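You operate a simulated robot arm through the tools that you are given. There is no shell and no other tool. Be economical: measure what you need, move in short steps, check, and stop when the job is done.

Carry out the task below with a simulated robot arm. There is one attempt and no reset: what you move stays moved.

TASK
Track the belt: run it and tighten a tracking screw till the pointer stands in the green.
Fine: reset, then start; slacken neither screw; press stop at the end; hood stays shut.

The check looks at the end state, three seconds after you hand in, the way a careful person would. Anything else that was tipped, shoved, dropped, spilled or broken makes it a failure.

THE ROBOT
A 7-joint arm with a two-finger parallel gripper on a trunk, on a base that drives. Base frame: it is fixed to the floor where the robot stands at the start and does not move with it; the origin is under the middle of the robot, x ahead of it, y to its left, z up. Readings come in m, degrees, newtons and seconds.
With the tool pointing down near the work surface it reaches from about 0.2 to 0.74 m from the robot's upright axis, wherever it stands. Its first joint turns from -166.0 to 166.0 degrees. Places, roughly: tension handwheel [0.4, 0.5, 0.6]. Payload 1.57 kg.
The TCP is the grasp point between the finger pads, 0.03 m short of the fingertips. In the tool frame z runs along the fingers and y along their closing line. Largest opening 0.11 m; finger width 0.024, thickness 0.012; the body of the gripper, 0.048 by 0.112 m, starts 0.078 m behind the TCP.
Orientation is that of the tool frame in the base frame, as [roll, pitch, yaw] about the fixed x, y, z axes, in that order (R = Rz(yaw) Ry(pitch) Rx(roll)). With the fingers straight down and closing along the base's y, the tool's x points along the base's -x, its y along +y and its z along -z.

THE INTERFACE
- The arm moves only by the tool step_arm. Its argument "targets" is a list of rows, each a list of 3 entries, a list of its own where there are three numbers: the turn, a rotation vector about the base's x, y, z in degrees, then the shift along the base's x, y, z in m, then the gripper command, from -1 (fully open) to 1 (shut), values between in proportion. In form: [[[ax, ay, az], [x, y, z], grip], ...]. A call has 1 to 10 rows; each row shifts and turns the commanded pose from where the row before left it. Each row takes 0.2 s and may step no farther than 0.05 m and 8.6 degrees from the row before; otherwise, or with a gripper value out of range, the whole call is refused. A pose out of reach is approached as far as the arm can. The call stops where the force on the tool passes 40 N (or 10 N more than at its start, if that is more) or the arm is blocked; 0.2 s more then pass. Each finger travels about 0.045 m/s and halts on what it meets, pressing with about 22 N; the grip force reading is that of the motor and also rises with nothing between the fingers. The clock runs only during rows and for 0.2 s after the last one: add rows that do not move to give the fingers time. It gives the time, the measured TCP pose, the force on the tool (base axes), the opening and the grip force at its end, in the units of the frame above (readings bear some noise).
- Cameras (640 x 400 px; columns grow to the right, rows downward): "scene" is now at [0.0085, 0.1661, 1.3988]; the picture's right is [0.16, -0.99, 0.00], its down [-0.83, -0.14, -0.54] and it looks along [0.53, 0.09, -0.84] (base axes); focal length 285 px, centre (320, 200). "wrist" rides on the gripper at [0.07, 0.016, -0.141] in the tool frame; the picture's right is [-0.23, 0.97, 0.00], its down [-0.86, -0.20, -0.48] and it looks along [-0.47, -0.11, 0.88] (tool axes); focal length 222 px, centre (320, 200). There is no depth. A picture from a camera that has moved, and an enlarged one, comes with that camera's place and axes in the base frame and with its lens.
- camera(camera): a new picture of that camera. It takes no simulated time.
- raise_lower(by): slides the trunk up (or, below 0, down) by that many m; the arm and the scene camera ride with it, the base frame stays. It gives what a move gives, with no picture.
- steer(legs): drives the robot by 1 to 6 legs, each [ahead, turn to the left] in m and degrees, along the robot's own axes; the way and the turn of a leg run together, so that a leg with both is an arc; at most 1.5 m and 180 degrees a leg. The arm and the cameras ride along, it lands a little off, and it stops where it bumps. It gives what a move gives.
- aim_head(pan, tilt): turns the head with the scene camera to pan (to the left, within 155 degrees either way) and tilt (down, from -29 to 69), counted from straight ahead of the robot. It gives what a move gives.
- enlarge(camera, box): a new picture of the part [left, top, right, bottom] of that camera's present view, enlarged. It takes no simulated time.
- sign_off(): hands the job in; it is judged then, once.

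Go step by step. Nothing tells you exact positions but the pictures and the camera data: compare them with the known pose of the tool, close in by small moves and look again before you grip or let go. The budget is 120 turns and 98 pictures, counting those below and the enlarged ones. Unless the task says otherwise, let go and move clear before handing in, and close with one line.

The tools are called after ">>>" as name(argument=value, ...) on one line, values as JSON. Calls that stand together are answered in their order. step_arm: Moves the arm, as the interface text tells. Its arguments: {"type":"object","properties":{"targets":{"type":"array"}},"required":["targets"]} The other tools are called the same way: raise_lower (by) slides the trunk up or down; steer (legs) drives the base; aim_head (pan, tilt) turns the head that bears the scene camera; camera (camera) takes a picture; enlarge (camera, box) takes an enlarged picture of a part of a camera's view; sign_off () hands the job in.

At the start:

```text
time: 0.0
position: [0.3736, 0.165, 0.9066]
tcp_rot: [180.0, 0.0, 180.0]
contact_force: [-0.1, -1.2, 0.1]
grip_width: 0.11
grip_force: 0.1
trunk travel left (down, up): [-0.35, 0.24]
robot x, y, heading: [0.0006, -0.0024, -0.0]
head pan, tilt: [9.3, 57.4]
```

scene: 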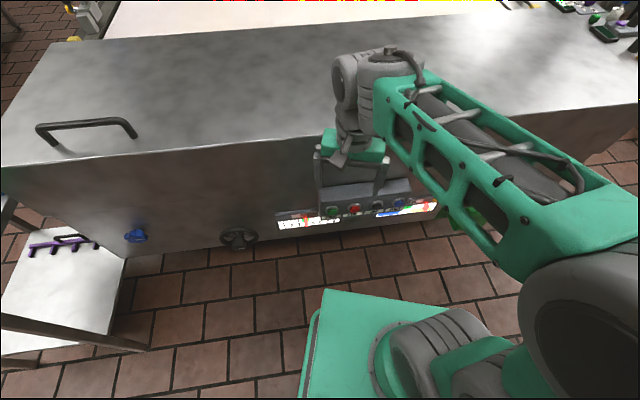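
wrist: 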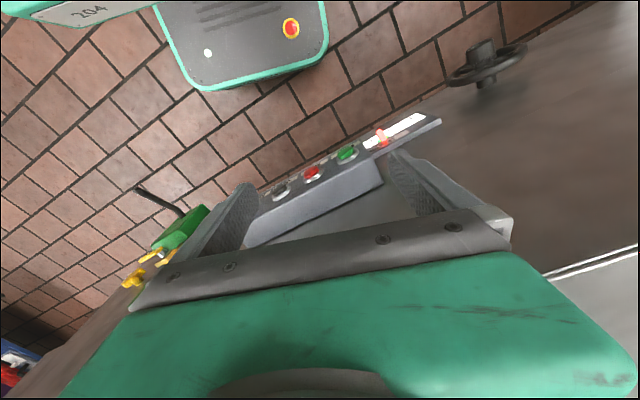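

I see a machine with a hood in front, a control panel at its front face, a handwheel, and a blue knob to the left. I'll look closer at the panel and the machine before moving.

>>> enlarge(camera="scene", box=[260, 170, 460, 250])

>>> enlarge(camera="scene", box=[0, 200, 260, 280])

>>> aim_head(pan=10, tilt=25)

>>> camera(camera="scene")

```text
3.20 times, centred on (360, 210) of scene
camera zoom: at [0.0085, 0.1661, 1.3988], right [0.16, -0.99, 0.0], down [-0.83, -0.14, -0.54], along [0.53, 0.09, -0.84], focal length 912 px, centre (192, 168)
```

zoom: 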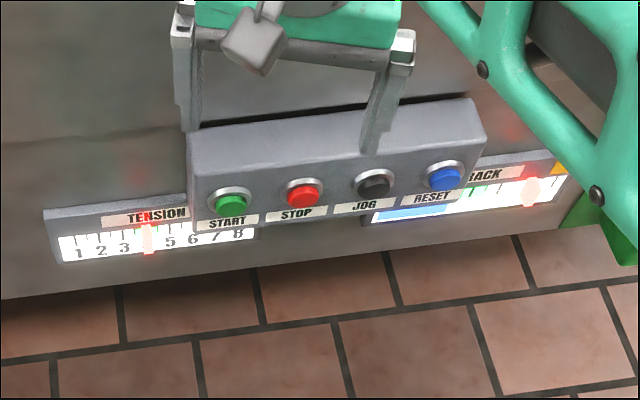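

```text
2.46 times, centred on (130, 240) of scene
camera zoom: at [0.0085, 0.1661, 1.3988], right [0.16, -0.99, 0.0], down [-0.83, -0.14, -0.54], along [0.53, 0.09, -0.84], focal length 702 px, centre (788, 102)
```

zoom: 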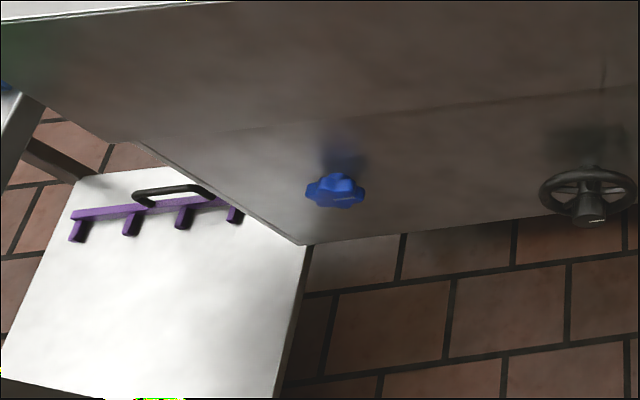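

```text
time: 1.0
position: [0.3732, 0.1644, 0.9057]
tcp_rot: [179.9, 0.0, 179.9]
contact_force: [0.5, -0.6, -0.6]
grip_width: 0.11
grip_force: 0.1
trunk travel left (down, up): [-0.35, 0.24]
robot x, y, heading: [0.0017, 0.0019, -0.1]
head pan, tilt: [10.0, 25.0]
```

```text
93 pictures are left
camera scene: at [0.0306, 0.1709, 1.4458], right [0.17, -0.98, 0.0], down [-0.42, -0.07, -0.91], along [0.89, 0.16, -0.42], focal length 285 px, centre (320, 200)
```

scene: 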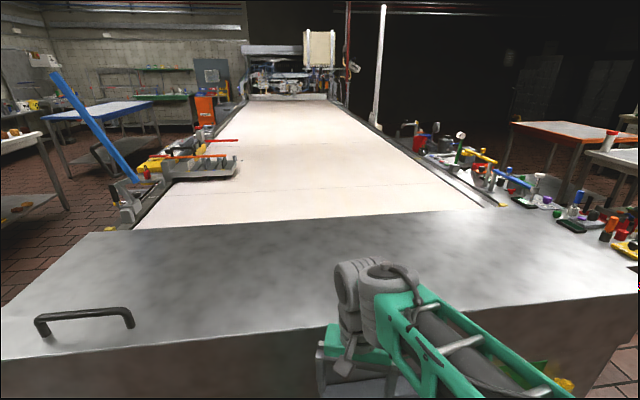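

The steel hood covers the drum end and the panel is on its front face. Next I check the right side, where the wrist camera showed a green box with yellow parts.

>>> aim_head(pan=-35, tilt=55)

>>> camera(camera="scene")

>>> enlarge(camera="wrist", box=[90, 100, 470, 300])

>>> aim_head(pan=40, tilt=50)

>>> camera(camera="scene")

```text
time: 2.1
position: [0.3732, 0.1654, 0.9074]
tcp_rot: [180.0, 0.0, 180.0]
contact_force: [0.0, -0.1, 0.7]
grip_width: 0.11
grip_force: 0.1
trunk travel left (down, up): [-0.35, 0.24]
robot x, y, heading: [0.003, 0.0022, -0.1]
head pan, tilt: [-35.0, 55.0]
```

```text
92 pictures are left
camera scene: at [-0.001, 0.1135, 1.4019], right [-0.57, -0.82, 0.0], down [-0.67, 0.47, -0.57], along [0.47, -0.33, -0.82], focal length 285 px, centre (320, 200)
```

scene: 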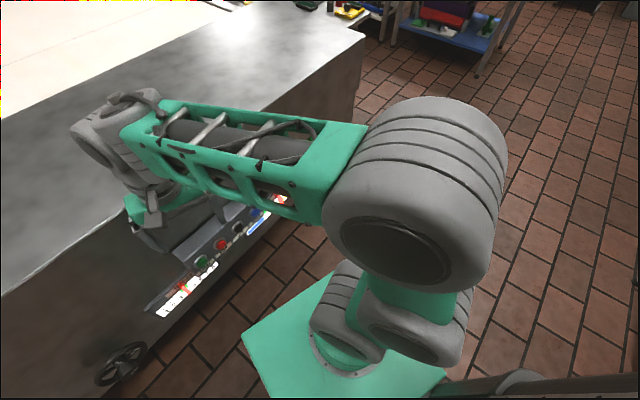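

```text
1.68 times, centred on (280, 200) of wrist
camera zoom: at [0.3045, 0.1814, 1.0499], right [0.23, 0.97, 0.0], down [0.86, -0.2, 0.48], along [0.47, -0.11, -0.88], focal length 374 px, centre (387, 200)
```

zoom: 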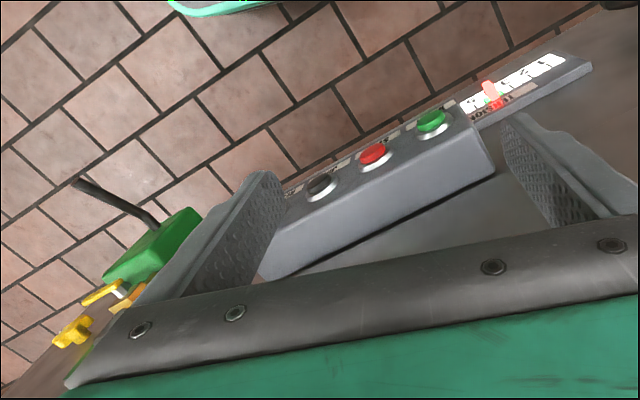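

```text
time: 3.6
position: [0.3739, 0.1654, 0.9074]
tcp_rot: [-180.0, 0.1, -180.0]
contact_force: [0.2, -0.4, 0.7]
grip_width: 0.1101
grip_force: 0.1
trunk travel left (down, up): [-0.35, 0.24]
robot x, y, heading: [-0.0006, -0.0009, -0.1]
head pan, tilt: [40.0, 50.0]
```

```text
90 pictures are left
camera scene: at [-0.0011, 0.2043, 1.4084], right [0.64, -0.77, 0.0], down [-0.59, -0.49, -0.64], along [0.49, 0.41, -0.77], focal length 285 px, centre (320, 200)
```

scene: 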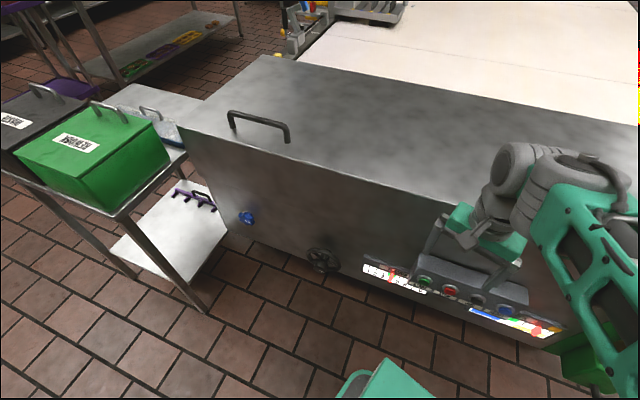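

The blue knob (left of the front face) and a yellow one (right) look to be the tracking screws; START is near [0.42, 0.20, 0.70] with STOP, JOG, RESET spaced ~0.06 to the right. I move the arm right to inspect the track gauge and the right-hand screw.

>>> step_arm(targets=[[[0, 0, 0], [-0.01, -0.05, 0.02], -1], [[0, 0, 0], [-0.01, -0.05, 0.02], -1], [[0, 0, 0], [-0.01, -0.05, 0.02], -1], [[0, 0, 0], [-0.01, -0.05, 0.0], -1], [[0, 0, 0], [-0.01, -0.05, 0], -1], [[0, 0, 0], [0, 0, 0], -1]])

>>> camera(camera="wrist")

>>> aim_head(pan=5, tilt=60)

>>> camera(camera="scene")

```text
refused: row 1 steps farther than a row can; nothing moved
```

```text
89 pictures are left
camera wrist: at [0.3045, 0.1814, 1.0499], right [0.23, 0.97, 0.0], down [0.86, -0.2, 0.48], along [0.47, -0.11, -0.88], focal length 222 px, centre (320, 200)
```

wrist: 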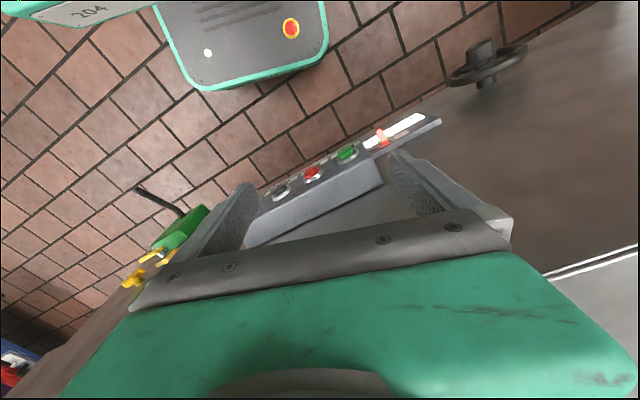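

```text
time: 4.6
position: [0.3728, 0.1649, 0.9079]
tcp_rot: [-180.0, 0.0, 180.0]
contact_force: [0.6, 0.0, -0.5]
grip_width: 0.1101
grip_force: 0.1
trunk travel left (down, up): [-0.35, 0.24]
robot x, y, heading: [0.0006, 0.0006, 0.1]
head pan, tilt: [5.0, 60.0]
```

```text
88 pictures are left
camera scene: at [0.0063, 0.1607, 1.3958], right [0.09, -1.0, 0.0], down [-0.86, -0.08, -0.5], along [0.5, 0.04, -0.87], focal length 285 px, centre (320, 200)
```

scene: 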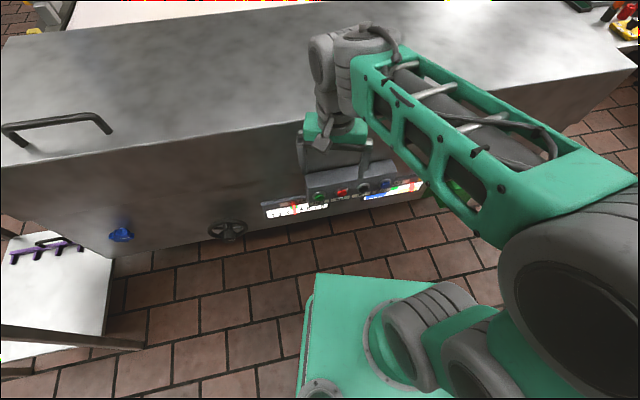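

The panel layout is confirmed. I redo the move right with smaller rows.

>>> step_arm(targets=[[[0, 0, 0], [-0.008, -0.048, 0], -1], [[0, 0, 0], [-0.008, -0.048, 0], -1], [[0, 0, 0], [-0.008, -0.048, 0], -1], [[0, 0, 0], [-0.008, -0.048, 0], -1], [[0, 0, 0], [-0.008, -0.048, 0], -1], [[0, 0, 0], [0, 0, 0], -1]])

>>> camera(camera="wrist")

>>> camera(camera="scene")

```text
time: 6.0
position: [0.334, -0.0769, 0.9095]
tcp_rot: [180.0, 0.0, 180.0]
contact_force: [0.0, 0.4, 0.0]
grip_width: 0.1101
grip_force: 0.2
trunk travel left (down, up): [-0.35, 0.24]
robot x, y, heading: [0.0004, 0.0027, -0.1]
head pan, tilt: [5.0, 60.0]
```

```text
87 pictures are left
camera wrist: at [0.2661, -0.0613, 1.0522], right [0.23, 0.97, 0.0], down [0.86, -0.2, 0.48], along [0.47, -0.11, -0.88], focal length 222 px, centre (320, 200)
```

wrist: 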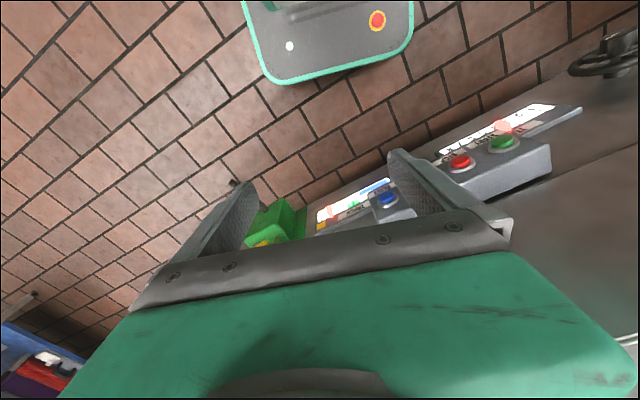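

```text
86 pictures are left
camera scene: at [0.0063, 0.1605, 1.3958], right [0.09, -1.0, 0.0], down [-0.86, -0.08, -0.5], along [0.5, 0.04, -0.87], focal length 285 px, centre (320, 200)
```

scene: 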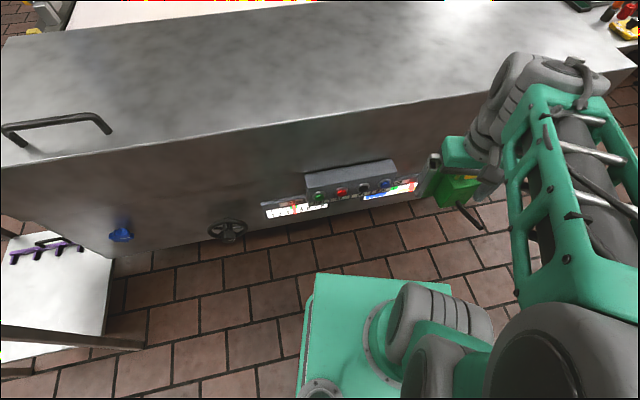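

>>> enlarge(camera="scene", box=[250, 150, 490, 240])

>>> enlarge(camera="wrist", box=[200, 90, 600, 270])

>>> enlarge(camera="scene", box=[355, 170, 435, 210])

```text
2.67 times, centred on (370, 195) of scene
camera zoom: at [0.0063, 0.1605, 1.3958], right [0.09, -1.0, 0.0], down [-0.86, -0.08, -0.5], along [0.5, 0.04, -0.87], focal length 760 px, centre (187, 213)
```

zoom: 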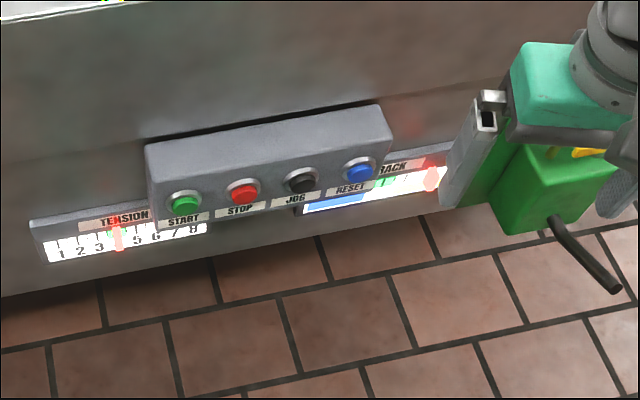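

```text
1.60 times, centred on (400, 180) of wrist
camera zoom: at [0.2661, -0.0613, 1.0522], right [0.23, 0.97, 0.0], down [0.86, -0.2, 0.48], along [0.47, -0.11, -0.88], focal length 355 px, centre (192, 232)
```

zoom: 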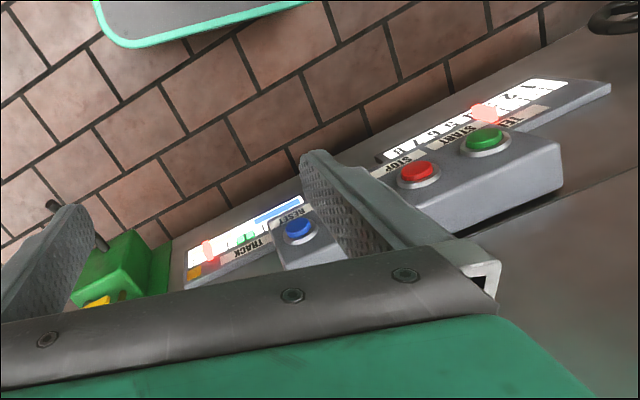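

```text
8.00 times, centred on (395, 190) of scene
camera zoom: at [0.0063, 0.1605, 1.3958], right [0.09, -1.0, 0.0], down [-0.86, -0.08, -0.5], along [0.5, 0.04, -0.87], focal length 2280 px, centre (-280, 280)
```

zoom: 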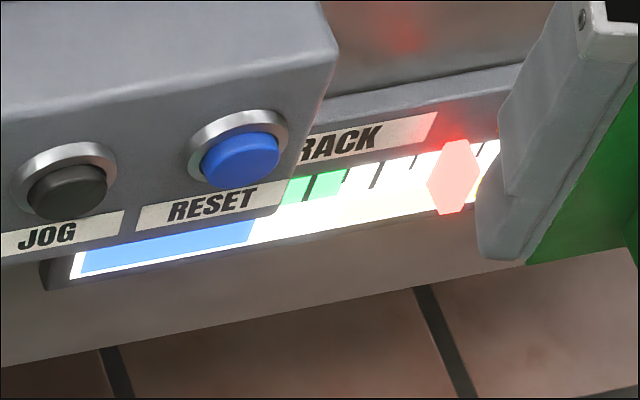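

The TRACK pointer stands well right of the green (yellow side). I shift further right to view the green housing and yellow parts.

>>> step_arm(targets=[[[0, 0, 0], [-0.02, -0.045, 0], -1], [[0, 0, 0], [-0.02, -0.045, 0], -1], [[0, 0, 0], [-0.02, -0.045, 0], -1], [[0, 0, 0], [-0.02, -0.045, 0], -1], [[0, 0, 0], [0, 0, 0], -1]])

>>> camera(camera="wrist")

>>> camera(camera="scene")

>>> enlarge(camera="scene", box=[370, 140, 530, 240])

```text
time: 7.2
position: [0.2539, -0.2567, 0.9048]
tcp_rot: [180.0, 0.1, 180.0]
contact_force: [0.9, -0.7, 0.8]
grip_width: 0.1097
grip_force: 0.0
trunk travel left (down, up): [-0.35, 0.24]
robot x, y, heading: [-0.0005, 0.0007, -0.1]
head pan, tilt: [5.0, 60.0]
```

```text
82 pictures are left
camera wrist: at [0.1859, -0.2404, 1.0479], right [0.23, 0.97, 0.0], down [0.86, -0.2, 0.48], along [0.47, -0.11, -0.88], focal length 222 px, centre (320, 200)
```

wrist: 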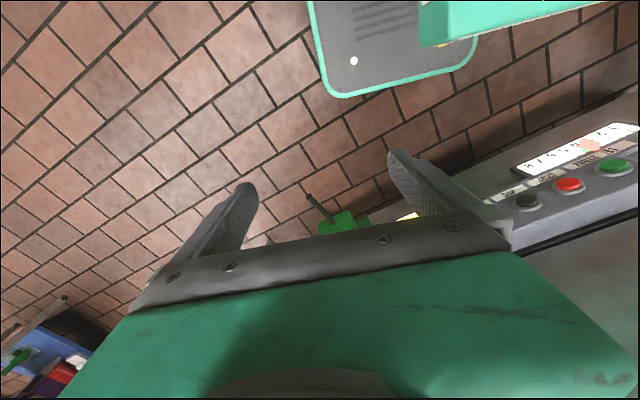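

```text
81 pictures are left
camera scene: at [0.0063, 0.1603, 1.3958], right [0.09, -1.0, 0.0], down [-0.86, -0.08, -0.5], along [0.5, 0.04, -0.87], focal length 285 px, centre (320, 200)
```

scene: 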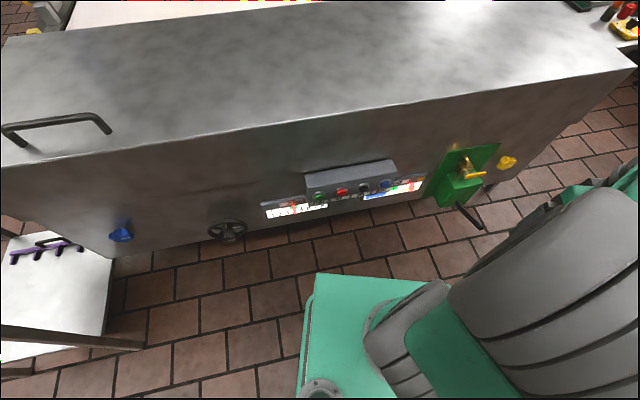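

```text
4.00 times, centred on (450, 190) of scene
camera zoom: at [0.0063, 0.1603, 1.3958], right [0.09, -1.0, 0.0], down [-0.86, -0.08, -0.5], along [0.5, 0.04, -0.87], focal length 1140 px, centre (-200, 240)
```

zoom: 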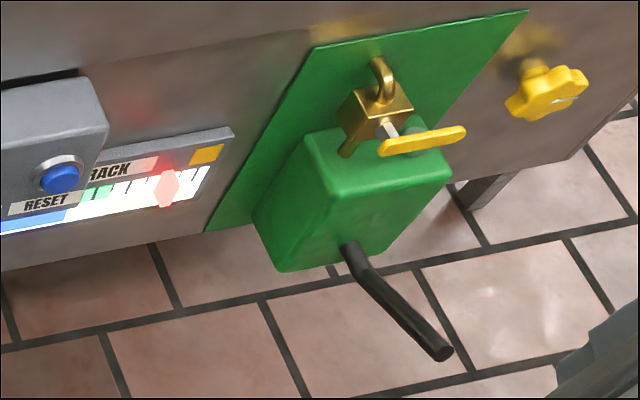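

Now it is clear: yellow star knob at about [0.61, -0.39, 0.68], a padlocked green isolator beside it (leave alone), and the machine face is yawed about 18° to the robot. I drive to a stand square to the face, between the panel and the yellow knob.

>>> steer(legs=[[-0.25, 0], [0, -42.8], [0.368, 0], [0, 61.3]])

>>> aim_head(pan=0, tilt=55)

>>> camera(camera="scene")

```text
time: 15.7
position: [0.3447, -0.4017, 0.9046]
tcp_rot: [-180.0, 0.0, -160.3]
contact_force: [-0.6, -0.1, 0.7]
grip_width: 0.1098
grip_force: 0.0
trunk travel left (down, up): [-0.35, 0.24]
robot x, y, heading: [0.019, -0.2478, 19.8]
head pan, tilt: [5.0, 60.0]
```

```text
time: 16.3
position: [0.3438, -0.4019, 0.9039]
tcp_rot: [180.0, 0.0, -160.3]
contact_force: [-0.4, -0.7, 0.5]
grip_width: 0.1101
grip_force: 0.2
trunk travel left (down, up): [-0.35, 0.24]
robot x, y, heading: [0.0178, -0.2463, 20.2]
head pan, tilt: [0.0, 55.0]
```

```text
79 pictures are left
camera scene: at [-0.0228, -0.0973, 1.4018], right [0.34, -0.94, 0.0], down [-0.77, -0.28, -0.57], along [0.54, 0.19, -0.82], focal length 285 px, centre (320, 200)
```

scene: 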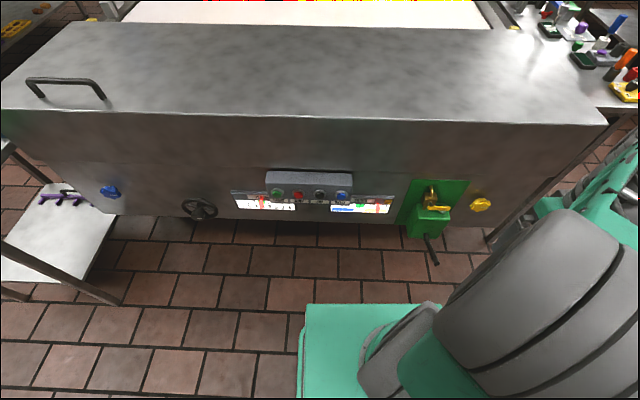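

The robot now stands square to the face. I zoom in on the panel and the two knobs to refine positions.

>>> enlarge(camera="scene", box=[220, 155, 420, 235])

>>> enlarge(camera="scene", box=[390, 155, 530, 245])

>>> enlarge(camera="scene", box=[60, 155, 220, 235])

```text
3.20 times, centred on (320, 195) of scene
camera zoom: at [-0.0228, -0.0973, 1.4018], right [0.34, -0.94, 0.0], down [-0.77, -0.28, -0.57], along [0.54, 0.19, -0.82], focal length 912 px, centre (320, 216)
```

zoom: 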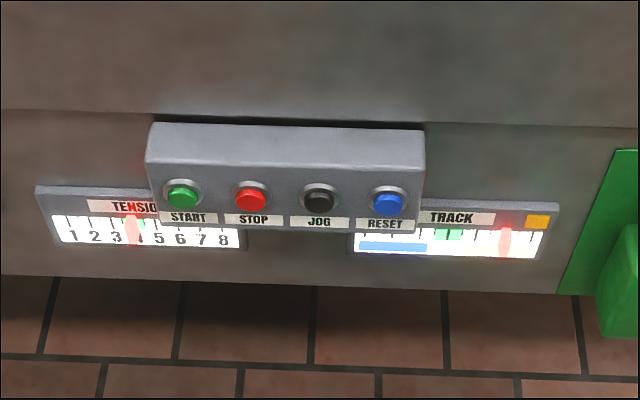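

```text
4.44 times, centred on (460, 200) of scene
camera zoom: at [-0.0228, -0.0973, 1.4018], right [0.34, -0.94, 0.0], down [-0.77, -0.28, -0.57], along [0.54, 0.19, -0.82], focal length 1267 px, centre (-302, 200)
```

zoom: 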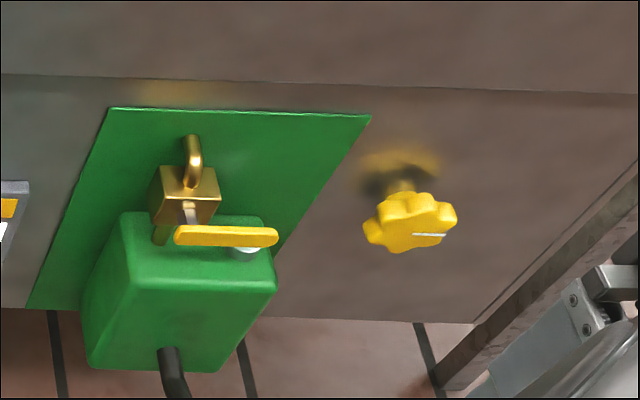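

```text
4.00 times, centred on (140, 195) of scene
camera zoom: at [-0.0228, -0.0973, 1.4018], right [0.34, -0.94, 0.0], down [-0.77, -0.28, -0.57], along [0.54, 0.19, -0.82], focal length 1140 px, centre (1040, 220)
```

zoom: 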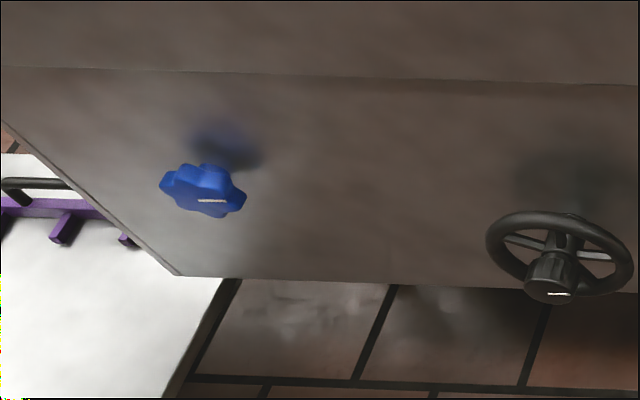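

The buttons lie at about RESET [0.476, 0.011, 0.70], JOG [0.457, 0.073], STOP [0.439, 0.136], START [0.42, 0.199], and the yellow knob at [0.646, -0.418, 0.628]. I pitch the tool toward the face while shifting left at height, closing the fingers.

>>> step_arm(targets=[[[2.6, -8.05, -0.2], [0.0, 0.042, 0], 1], [[2.6, -8.05, -0.2], [0.0, 0.042, 0], 1], [[2.6, -8.05, -0.2], [0.0, 0.042, 0], 1], [[2.6, -8.05, -0.2], [0.0, 0.042, 0], 1], [[2.6, -8.05, -0.2], [0.0, 0.042, 0], 1], [[2.6, -8.05, -0.2], [0.0, 0.042, 0], 1], [[2.6, -8.05, -0.2], [0.0, 0.042, 0], 1], [[2.6, -8.05, -0.2], [0.0, 0.042, 0], 1], [[2.6, -8.05, -0.2], [0.0, 0.042, 0], 1], [[0, 0, 0], [0, 0, 0], 1]])

>>> camera(camera="scene")

>>> camera(camera="wrist")

```text
time: 17.3
position: [0.3314, -0.2425, 0.8462]
tcp_rot: [167.0, 21.5, -166.6]
contact_force: [0.5, 0.4, -0.5]
grip_width: 0.0254
grip_force: 0.1
trunk travel left (down, up): [-0.35, 0.24]
robot x, y, heading: [0.0164, -0.2452, 19.8]
head pan, tilt: [0.0, 55.0]
stopped in row 4: the arm was blocked; the commanded pose is now the measured one
```

```text
75 pictures are left
camera scene: at [-0.0226, -0.0977, 1.4019], right [0.34, -0.94, 0.0], down [-0.77, -0.28, -0.57], along [0.54, 0.19, -0.82], focal length 285 px, centre (320, 200)
```

scene: 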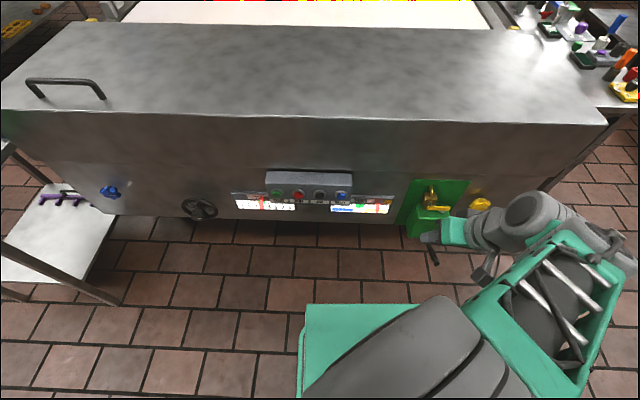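

```text
74 pictures are left
camera wrist: at [0.2229, -0.2839, 0.9542], right [-0.09, 0.95, 0.29], down [0.69, -0.14, 0.71], along [0.71, 0.26, -0.65], focal length 222 px, centre (320, 200)
```

wrist: 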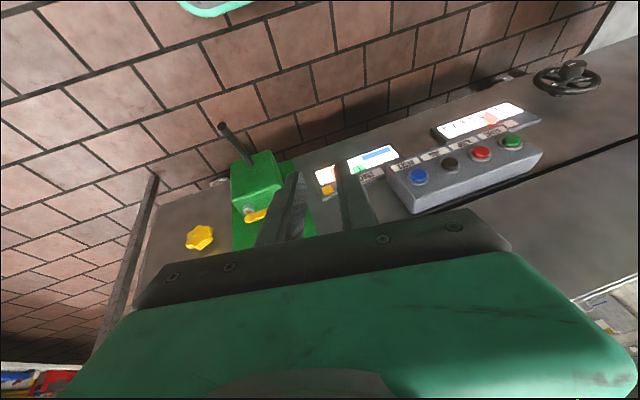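

The arm folded too tightly and blocked (no contact seen). I back the base up a bit to give it room and continue pitching.

>>> steer(legs=[[-0.18, 0], [0, -2]])

>>> step_arm(targets=[[[0, 0, 0], [0.03, 0.02, 0.01], 1], [[0, 0, 0], [0.03, 0.02, 0.01], 1], [[0, 0, 0], [0.03, 0.02, 0.01], 1], [[0, 0, 0], [0.03, 0.02, 0.01], 1], [[0, 0, 0], [0.03, 0.02, 0.01], 1], [[0, 0, 0], [0, 0, 0], 1]])

```text
time: 19.2
position: [0.1612, -0.3135, 0.8467]
tcp_rot: [167.1, 21.6, -168.6]
contact_force: [1.2, -0.1, 0.3]
grip_width: 0.0001
grip_force: 21.1
trunk travel left (down, up): [-0.35, 0.24]
robot x, y, heading: [-0.1518, -0.3086, 17.7]
head pan, tilt: [0.0, 55.0]
```

```text
time: 20.6
position: [0.3117, -0.2131, 0.8968]
tcp_rot: [167.1, 21.6, -168.8]
contact_force: [-0.2, 0.1, -0.1]
grip_width: 0.0
grip_force: 21.5
trunk travel left (down, up): [-0.35, 0.24]
robot x, y, heading: [-0.1466, -0.3098, 17.5]
head pan, tilt: [0.0, 55.0]
```

Backing worked. I now rotate the tool to point at the face, pitched ~15° down, moving toward a spot in front of RESET.

>>> step_arm(targets=[[[0.645, -7.67, -0.594], [0.008, 0.028, -0.01], 1], [[0.645, -7.67, -0.594], [0.008, 0.028, -0.01], 1], [[0.645, -7.67, -0.594], [0.008, 0.028, -0.01], 1], [[0.645, -7.67, -0.594], [0.008, 0.028, -0.01], 1], [[0.645, -7.67, -0.594], [0.008, 0.028, -0.01], 1], [[0.645, -7.67, -0.594], [0.008, 0.028, -0.01], 1], [[0.645, -7.67, -0.594], [0.008, 0.028, -0.01], 1], [[0, 0, 0], [0, 0, 0], 1]])

>>> camera(camera="scene")

>>> camera(camera="wrist")

```text
time: 22.4
position: [0.3668, -0.0151, 0.8253]
tcp_rot: [-179.7, 75.2, -162.0]
contact_force: [-0.3, 0.2, -1.1]
grip_width: 0.0
grip_force: 21.2
trunk travel left (down, up): [-0.35, 0.24]
robot x, y, heading: [-0.1518, -0.3066, 17.4]
head pan, tilt: [0.0, 55.0]
```

```text
73 pictures are left
camera scene: at [-0.187, -0.1559, 1.4018], right [0.3, -0.95, 0.0], down [-0.78, -0.25, -0.57], along [0.55, 0.17, -0.82], focal length 285 px, centre (320, 200)
```

scene: 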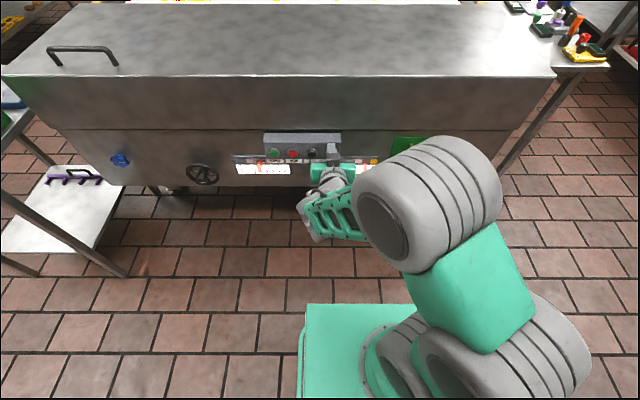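

```text
72 pictures are left
camera wrist: at [0.216, -0.0467, 0.7958], right [-0.24, 0.95, 0.22], down [-0.17, -0.26, 0.95], along [0.96, 0.19, 0.22], focal length 222 px, centre (320, 200)
```

wrist: 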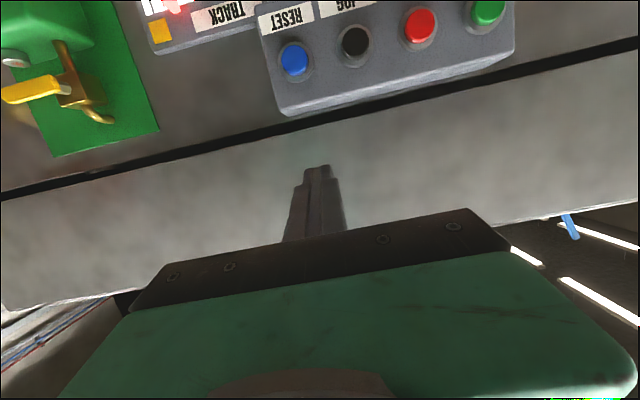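

RESET re-measures at [0.476, 0.013, 0.70]. I descend in front of it and look.

>>> step_arm(targets=[[[0, 0, 0], [0.005, 0.001, -0.035], 1], [[0, 0, 0], [0.005, 0.001, -0.035], 1], [[0, 0, 0], [0.01, 0.002, -0.036], 1], [[0, 0, 0], [0, 0, 0], 1]])

>>> camera(camera="wrist")

>>> enlarge(camera="scene", box=[220, 120, 400, 210])

```text
time: 23.4
position: [0.3886, -0.013, 0.7206]
tcp_rot: [-179.7, 75.0, -162.1]
contact_force: [-0.3, 0.1, -0.5]
grip_width: 0.0
grip_force: 21.1
trunk travel left (down, up): [-0.35, 0.24]
robot x, y, heading: [-0.1538, -0.3072, 17.8]
head pan, tilt: [0.0, 55.0]
```

```text
71 pictures are left
camera wrist: at [0.237, -0.0443, 0.6915], right [-0.24, 0.95, 0.22], down [-0.17, -0.26, 0.95], along [0.96, 0.19, 0.22], focal length 222 px, centre (320, 200)
```

wrist: 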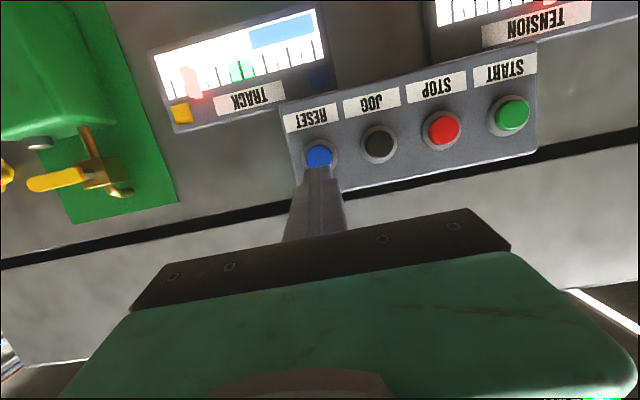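

```text
3.56 times, centred on (310, 165) of scene
camera zoom: at [-0.1869, -0.1562, 1.4018], right [0.3, -0.95, 0.0], down [-0.78, -0.25, -0.57], along [0.55, 0.17, -0.82], focal length 1014 px, centre (356, 324)
```

zoom: 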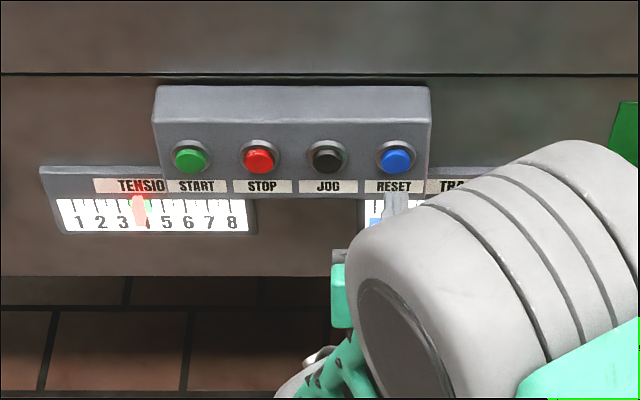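

The tip is aligned with RESET, ~0.06 m short. I advance along the tool axis, then in small steps.

>>> step_arm(targets=[[[0, 0, 0], [0.0184, 0.0055, -0.005], 1], [[0, 0, 0], [0.0184, 0.0055, -0.005], 1], [[0, 0, 0], [0.009, 0.0027, -0.0025], 1], [[0, 0, 0], [0, 0, 0], 1]])

>>> camera(camera="wrist")

```text
time: 24.4
position: [0.4335, 0.0004, 0.7087]
tcp_rot: [-179.7, 75.0, -162.2]
contact_force: [-0.8, 0.4, -0.4]
grip_width: 0.0
grip_force: 21.4
trunk travel left (down, up): [-0.35, 0.24]
robot x, y, heading: [-0.1519, -0.306, 17.7]
head pan, tilt: [0.0, 55.0]
```

```text
69 pictures are left
camera wrist: at [0.2826, -0.0311, 0.6796], right [-0.24, 0.95, 0.22], down [-0.17, -0.26, 0.95], along [0.96, 0.19, 0.22], focal length 222 px, centre (320, 200)
```

wrist: 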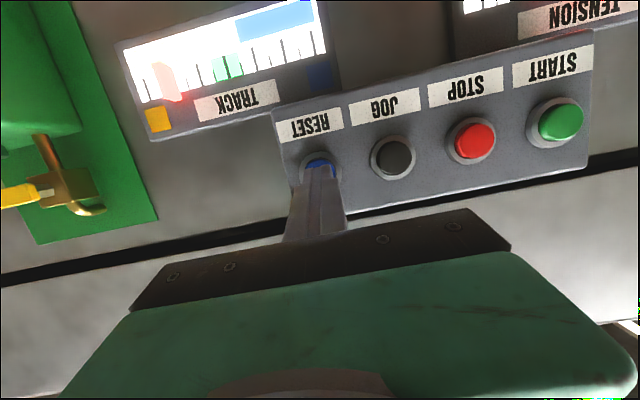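

>>> step_arm(targets=[[[0, 0, 0], [0.0055, 0.0017, -0.002], 1], [[0, 0, 0], [0.0055, 0.0017, -0.002], 1], [[0, 0, 0], [0.0037, 0.0011, -0.001], 1], [[0, 0, 0], [0, 0, 0], 1]])

>>> enlarge(camera="wrist", box=[100, 0, 600, 240])

```text
time: 25.4
position: [0.4452, 0.0044, 0.7024]
tcp_rot: [-179.6, 75.0, -161.9]
contact_force: [-27.5, -8.5, 9.7]
grip_width: 0.0001
grip_force: 21.5
trunk travel left (down, up): [-0.35, 0.24]
robot x, y, heading: [-0.1483, -0.3076, 17.5]
head pan, tilt: [0.0, 55.0]
```

```text
1.28 times, centred on (350, 120) of wrist
camera zoom: at [0.2951, -0.0274, 0.6746], right [-0.24, 0.95, 0.22], down [-0.17, -0.26, 0.95], along [0.96, 0.19, 0.22], focal length 284 px, centre (282, 302)
```

zoom: 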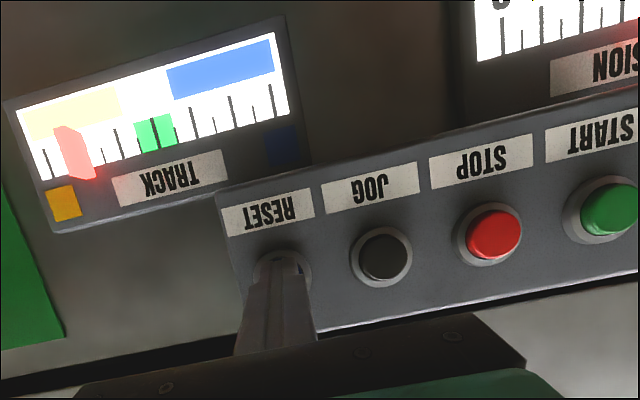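

RESET is pressed firmly (~30 N). I back off and move sideways toward START.

>>> step_arm(targets=[[[0, 0, 0], [-0.0276, -0.0083, 0.0075], 1], [[0, 0, 0], [-0.0276, -0.0083, 0.0075], 1], [[0, 0, 0], [-0.0139, 0.0469, 0], 1], [[0, 0, 0], [-0.0139, 0.0469, 0], 1], [[0, 0, 0], [-0.0139, 0.0469, 0], 1], [[0, 0, 0], [-0.0139, 0.0469, 0], 1], [[0, 0, 0], [0, 0, 0], 1]])

>>> camera(camera="wrist")

```text
time: 27.0
position: [0.3358, 0.1761, 0.7173]
tcp_rot: [-179.8, 74.9, -162.0]
contact_force: [0.0, 0.0, 0.0]
grip_width: 0.0
grip_force: 21.5
trunk travel left (down, up): [-0.35, 0.24]
robot x, y, heading: [-0.1525, -0.306, 17.5]
head pan, tilt: [0.0, 55.0]
```

```text
67 pictures are left
camera wrist: at [0.1851, 0.1442, 0.689], right [-0.24, 0.95, 0.22], down [-0.17, -0.26, 0.95], along [0.96, 0.19, 0.22], focal length 222 px, centre (320, 200)
```

wrist: 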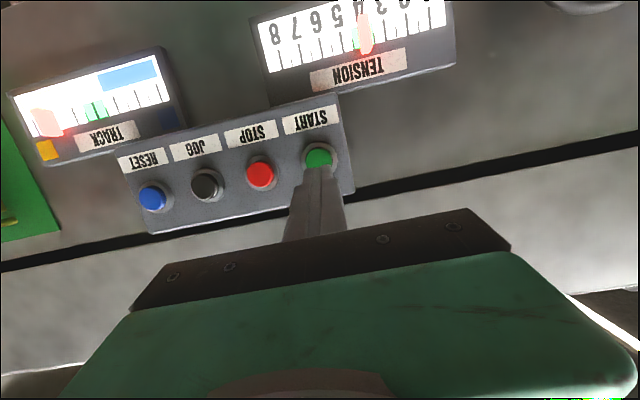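

Aligned with START just as it was with RESET. I push in the same way.

>>> step_arm(targets=[[[0, 0, 0], [0.0184, 0.0055, -0.004], 1], [[0, 0, 0], [0.0184, 0.0055, -0.004], 1], [[0, 0, 0], [0.009, 0.003, -0.0025], 1], [[0, 0, 0], [0.005, 0.0016, -0.0015], 1], [[0, 0, 0], [0.0045, 0.0015, -0.0015], 1], [[0, 0, 0], [0, 0, 0], 1]])

>>> camera(camera="wrist")

```text
time: 28.4
position: [0.387, 0.1922, 0.7052]
tcp_rot: [-179.6, 75.1, -162.0]
contact_force: [-34.4, -11.2, 9.0]
grip_width: 0.0
grip_force: 21.4
trunk travel left (down, up): [-0.35, 0.24]
robot x, y, heading: [-0.1474, -0.3071, 17.9]
head pan, tilt: [0.0, 55.0]
```

```text
66 pictures are left
camera wrist: at [0.2374, 0.1607, 0.6762], right [-0.24, 0.95, 0.22], down [-0.17, -0.26, 0.95], along [0.96, 0.19, 0.22], focal length 222 px, centre (320, 200)
```

wrist: 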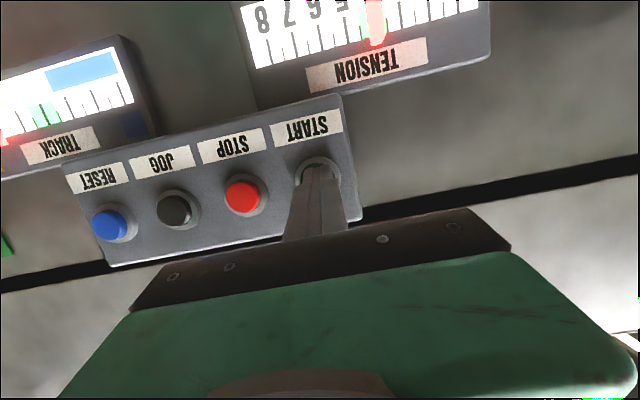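

START is pressed in. I back off and check whether the belt runs and how the pointer behaves.

>>> step_arm(targets=[[[0, 0, 0], [-0.0276, -0.0083, 0.0075], 1], [[0, 0, 0], [-0.0276, -0.0083, 0.0075], 1], [[0, 0, 0], [0, -0.04, 0.02], 1], [[0, 0, 0], [0, -0.04, 0.02], 1], [[0, 0, 0], [0, -0.04, 0.02], 1], [[0, 0, 0], [0, -0.04, 0.02], 1], [[0, 0, 0], [0, -0.04, 0], 1], [[0, 0, 0], [0, 0, 0], 1]])

>>> camera(camera="wrist")

>>> camera(camera="scene")

```text
time: 30.2
position: [0.3381, -0.0243, 0.8]
tcp_rot: [-179.8, 75.0, -162.2]
contact_force: [-0.6, -0.7, 0.4]
grip_width: 0.0
grip_force: 21.5
trunk travel left (down, up): [-0.35, 0.24]
robot x, y, heading: [-0.1531, -0.31, 17.7]
head pan, tilt: [0.0, 55.0]
```

```text
65 pictures are left
camera wrist: at [0.1862, -0.0551, 0.7708], right [-0.24, 0.95, 0.22], down [-0.17, -0.26, 0.95], along [0.96, 0.19, 0.22], focal length 222 px, centre (320, 200)
```

wrist: 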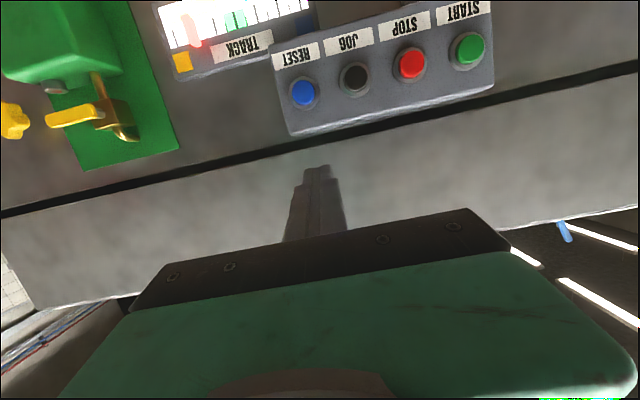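

```text
64 pictures are left
camera scene: at [-0.1871, -0.1567, 1.4019], right [0.3, -0.95, 0.0], down [-0.78, -0.25, -0.57], along [0.55, 0.17, -0.82], focal length 285 px, centre (320, 200)
```

scene: 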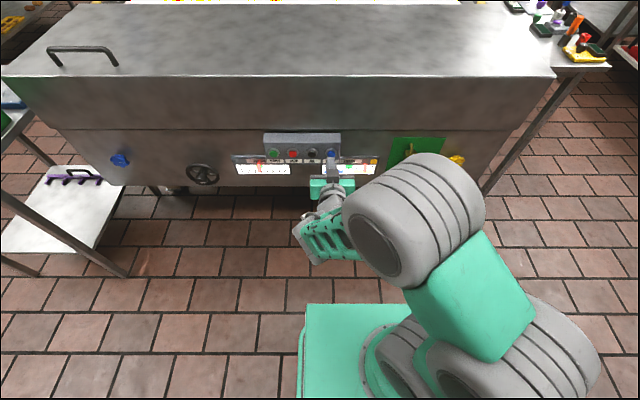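

I look up at the belt to check that it runs (two pictures with time between).

>>> aim_head(pan=0, tilt=25)

>>> camera(camera="scene")

>>> step_arm(targets=[[[0, 0, 0], [0, 0, 0], 1], [[0, 0, 0], [0, 0, 0], 1]])

>>> camera(camera="scene")

```text
time: 31.1
position: [0.3373, -0.023, 0.8003]
tcp_rot: [-179.8, 75.0, -162.2]
contact_force: [0.4, -0.5, -0.1]
grip_width: 0.0
grip_force: 21.2
trunk travel left (down, up): [-0.35, 0.24]
robot x, y, heading: [-0.1526, -0.3071, 17.5]
head pan, tilt: [0.0, 25.0]
```

```text
63 pictures are left
camera scene: at [-0.168, -0.1504, 1.4458], right [0.3, -0.95, 0.0], down [-0.4, -0.13, -0.91], along [0.86, 0.27, -0.42], focal length 285 px, centre (320, 200)
```

scene: 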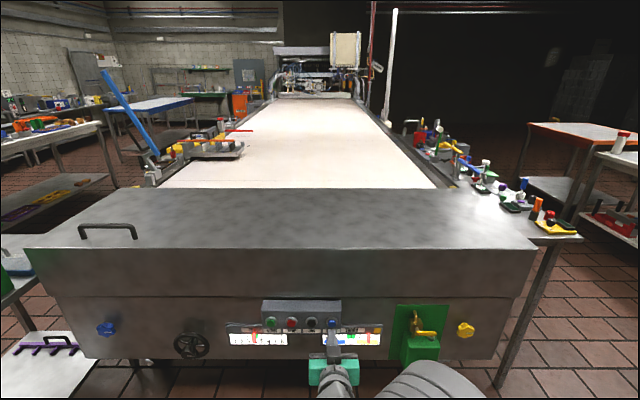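

```text
time: 31.7
position: [0.3369, -0.0248, 0.7984]
tcp_rot: [-179.7, 75.0, -162.2]
contact_force: [0.0, 0.2, 0.5]
grip_width: 0.0002
grip_force: 21.0
trunk travel left (down, up): [-0.35, 0.24]
robot x, y, heading: [-0.1525, -0.3089, 17.2]
head pan, tilt: [0.0, 25.0]
```

```text
62 pictures are left
camera scene: at [-0.168, -0.1504, 1.4459], right [0.3, -0.95, 0.0], down [-0.4, -0.13, -0.91], along [0.86, 0.27, -0.42], focal length 285 px, centre (320, 200)
```

scene: 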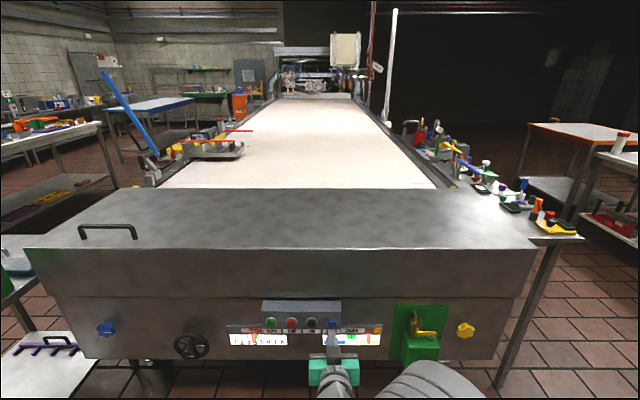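

>>> enlarge(camera="scene", box=[160, 80, 460, 200])

>>> step_arm(targets=[[[0, 0, 0], [0, 0, 0], 1], [[0, 0, 0], [0, 0, 0], 1]])

>>> enlarge(camera="scene", box=[160, 80, 460, 200])

>>> enlarge(camera="scene", box=[220, 290, 500, 370])

```text
2.13 times, centred on (310, 140) of scene
camera zoom: at [-0.168, -0.1504, 1.4459], right [0.3, -0.95, 0.0], down [-0.4, -0.13, -0.91], along [0.86, 0.27, -0.42], focal length 608 px, centre (341, 328)
```

zoom: 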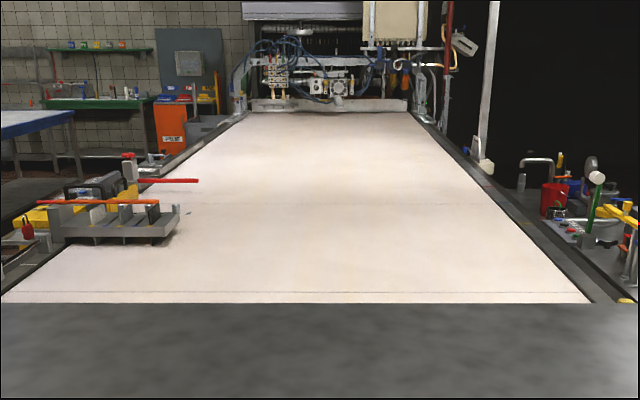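

```text
time: 32.3
position: [0.337, -0.0238, 0.8002]
tcp_rot: [-179.7, 75.0, -162.3]
contact_force: [-0.3, -0.1, -0.1]
grip_width: 0.0001
grip_force: 21.4
trunk travel left (down, up): [-0.35, 0.24]
robot x, y, heading: [-0.1554, -0.3068, 17.5]
head pan, tilt: [0.0, 25.0]
```

```text
2.13 times, centred on (310, 140) of scene
camera zoom: at [-0.168, -0.1504, 1.4459], right [0.3, -0.95, 0.0], down [-0.4, -0.13, -0.91], along [0.86, 0.27, -0.42], focal length 608 px, centre (341, 328)
```

zoom: 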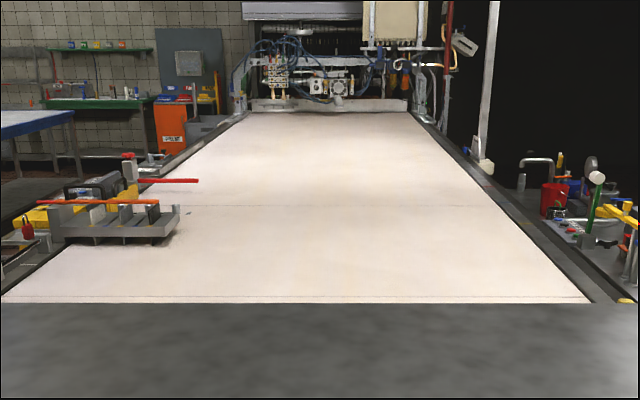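

```text
2.29 times, centred on (360, 330) of scene
camera zoom: at [-0.168, -0.1504, 1.4459], right [0.3, -0.95, 0.0], down [-0.4, -0.13, -0.91], along [0.86, 0.27, -0.42], focal length 652 px, centre (229, -97)
```

zoom: 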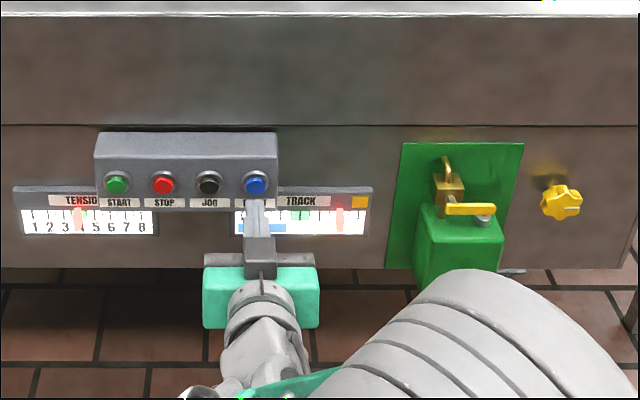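

The seam creeps toward me, so the belt runs, and the pointer remains right of green in the yellow band. I now carry the tool to the yellow knob, levelling it on the way.

>>> step_arm(targets=[[[0.45, -1.43, 0], [0.0195, -0.043, 0], 1], [[0.45, -1.43, 0], [0.0195, -0.043, 0], 1], [[0.45, -1.43, 0], [0.0195, -0.043, 0], 1], [[0.45, -1.43, 0], [0.0195, -0.043, 0], 0], [[0.45, -1.43, 0], [0.0195, -0.043, 0], -1], [[0.45, -1.43, 0], [0.0195, -0.043, 0], -1], [[0.45, -1.43, 0], [0.0195, -0.043, 0], -1], [[0.45, -1.43, 0], [0.0195, -0.043, 0], -1], [[0.45, -1.43, 0], [0.0195, -0.043, 0], -1], [[0.45, -1.43, 0], [0.0195, -0.043, 0], -1]])

>>> camera(camera="scene")

>>> camera(camera="wrist")

```text
time: 34.5
position: [0.533, -0.4555, 0.7995]
tcp_rot: [-88.5, 89.9, -70.9]
contact_force: [0.3, 1.0, -0.9]
grip_width: 0.1101
grip_force: 0.0
trunk travel left (down, up): [-0.35, 0.24]
robot x, y, heading: [-0.1509, -0.3038, 17.4]
head pan, tilt: [0.0, 25.0]
```

```text
58 pictures are left
camera scene: at [-0.168, -0.1503, 1.4459], right [0.3, -0.95, 0.0], down [-0.4, -0.13, -0.91], along [0.86, 0.27, -0.42], focal length 285 px, centre (320, 200)
```

scene: 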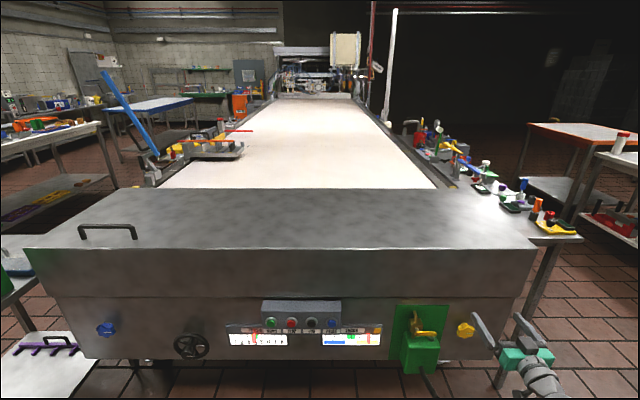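

```text
57 pictures are left
camera wrist: at [0.3952, -0.4829, 0.7308], right [-0.29, 0.93, 0.23], down [-0.4, -0.33, 0.86], along [0.87, 0.16, 0.47], focal length 222 px, centre (320, 200)
```

wrist: 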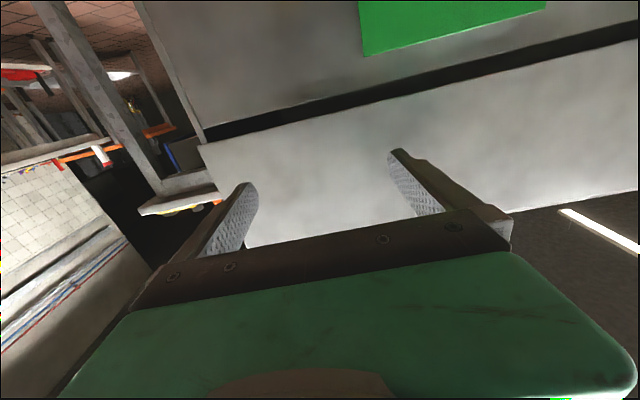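

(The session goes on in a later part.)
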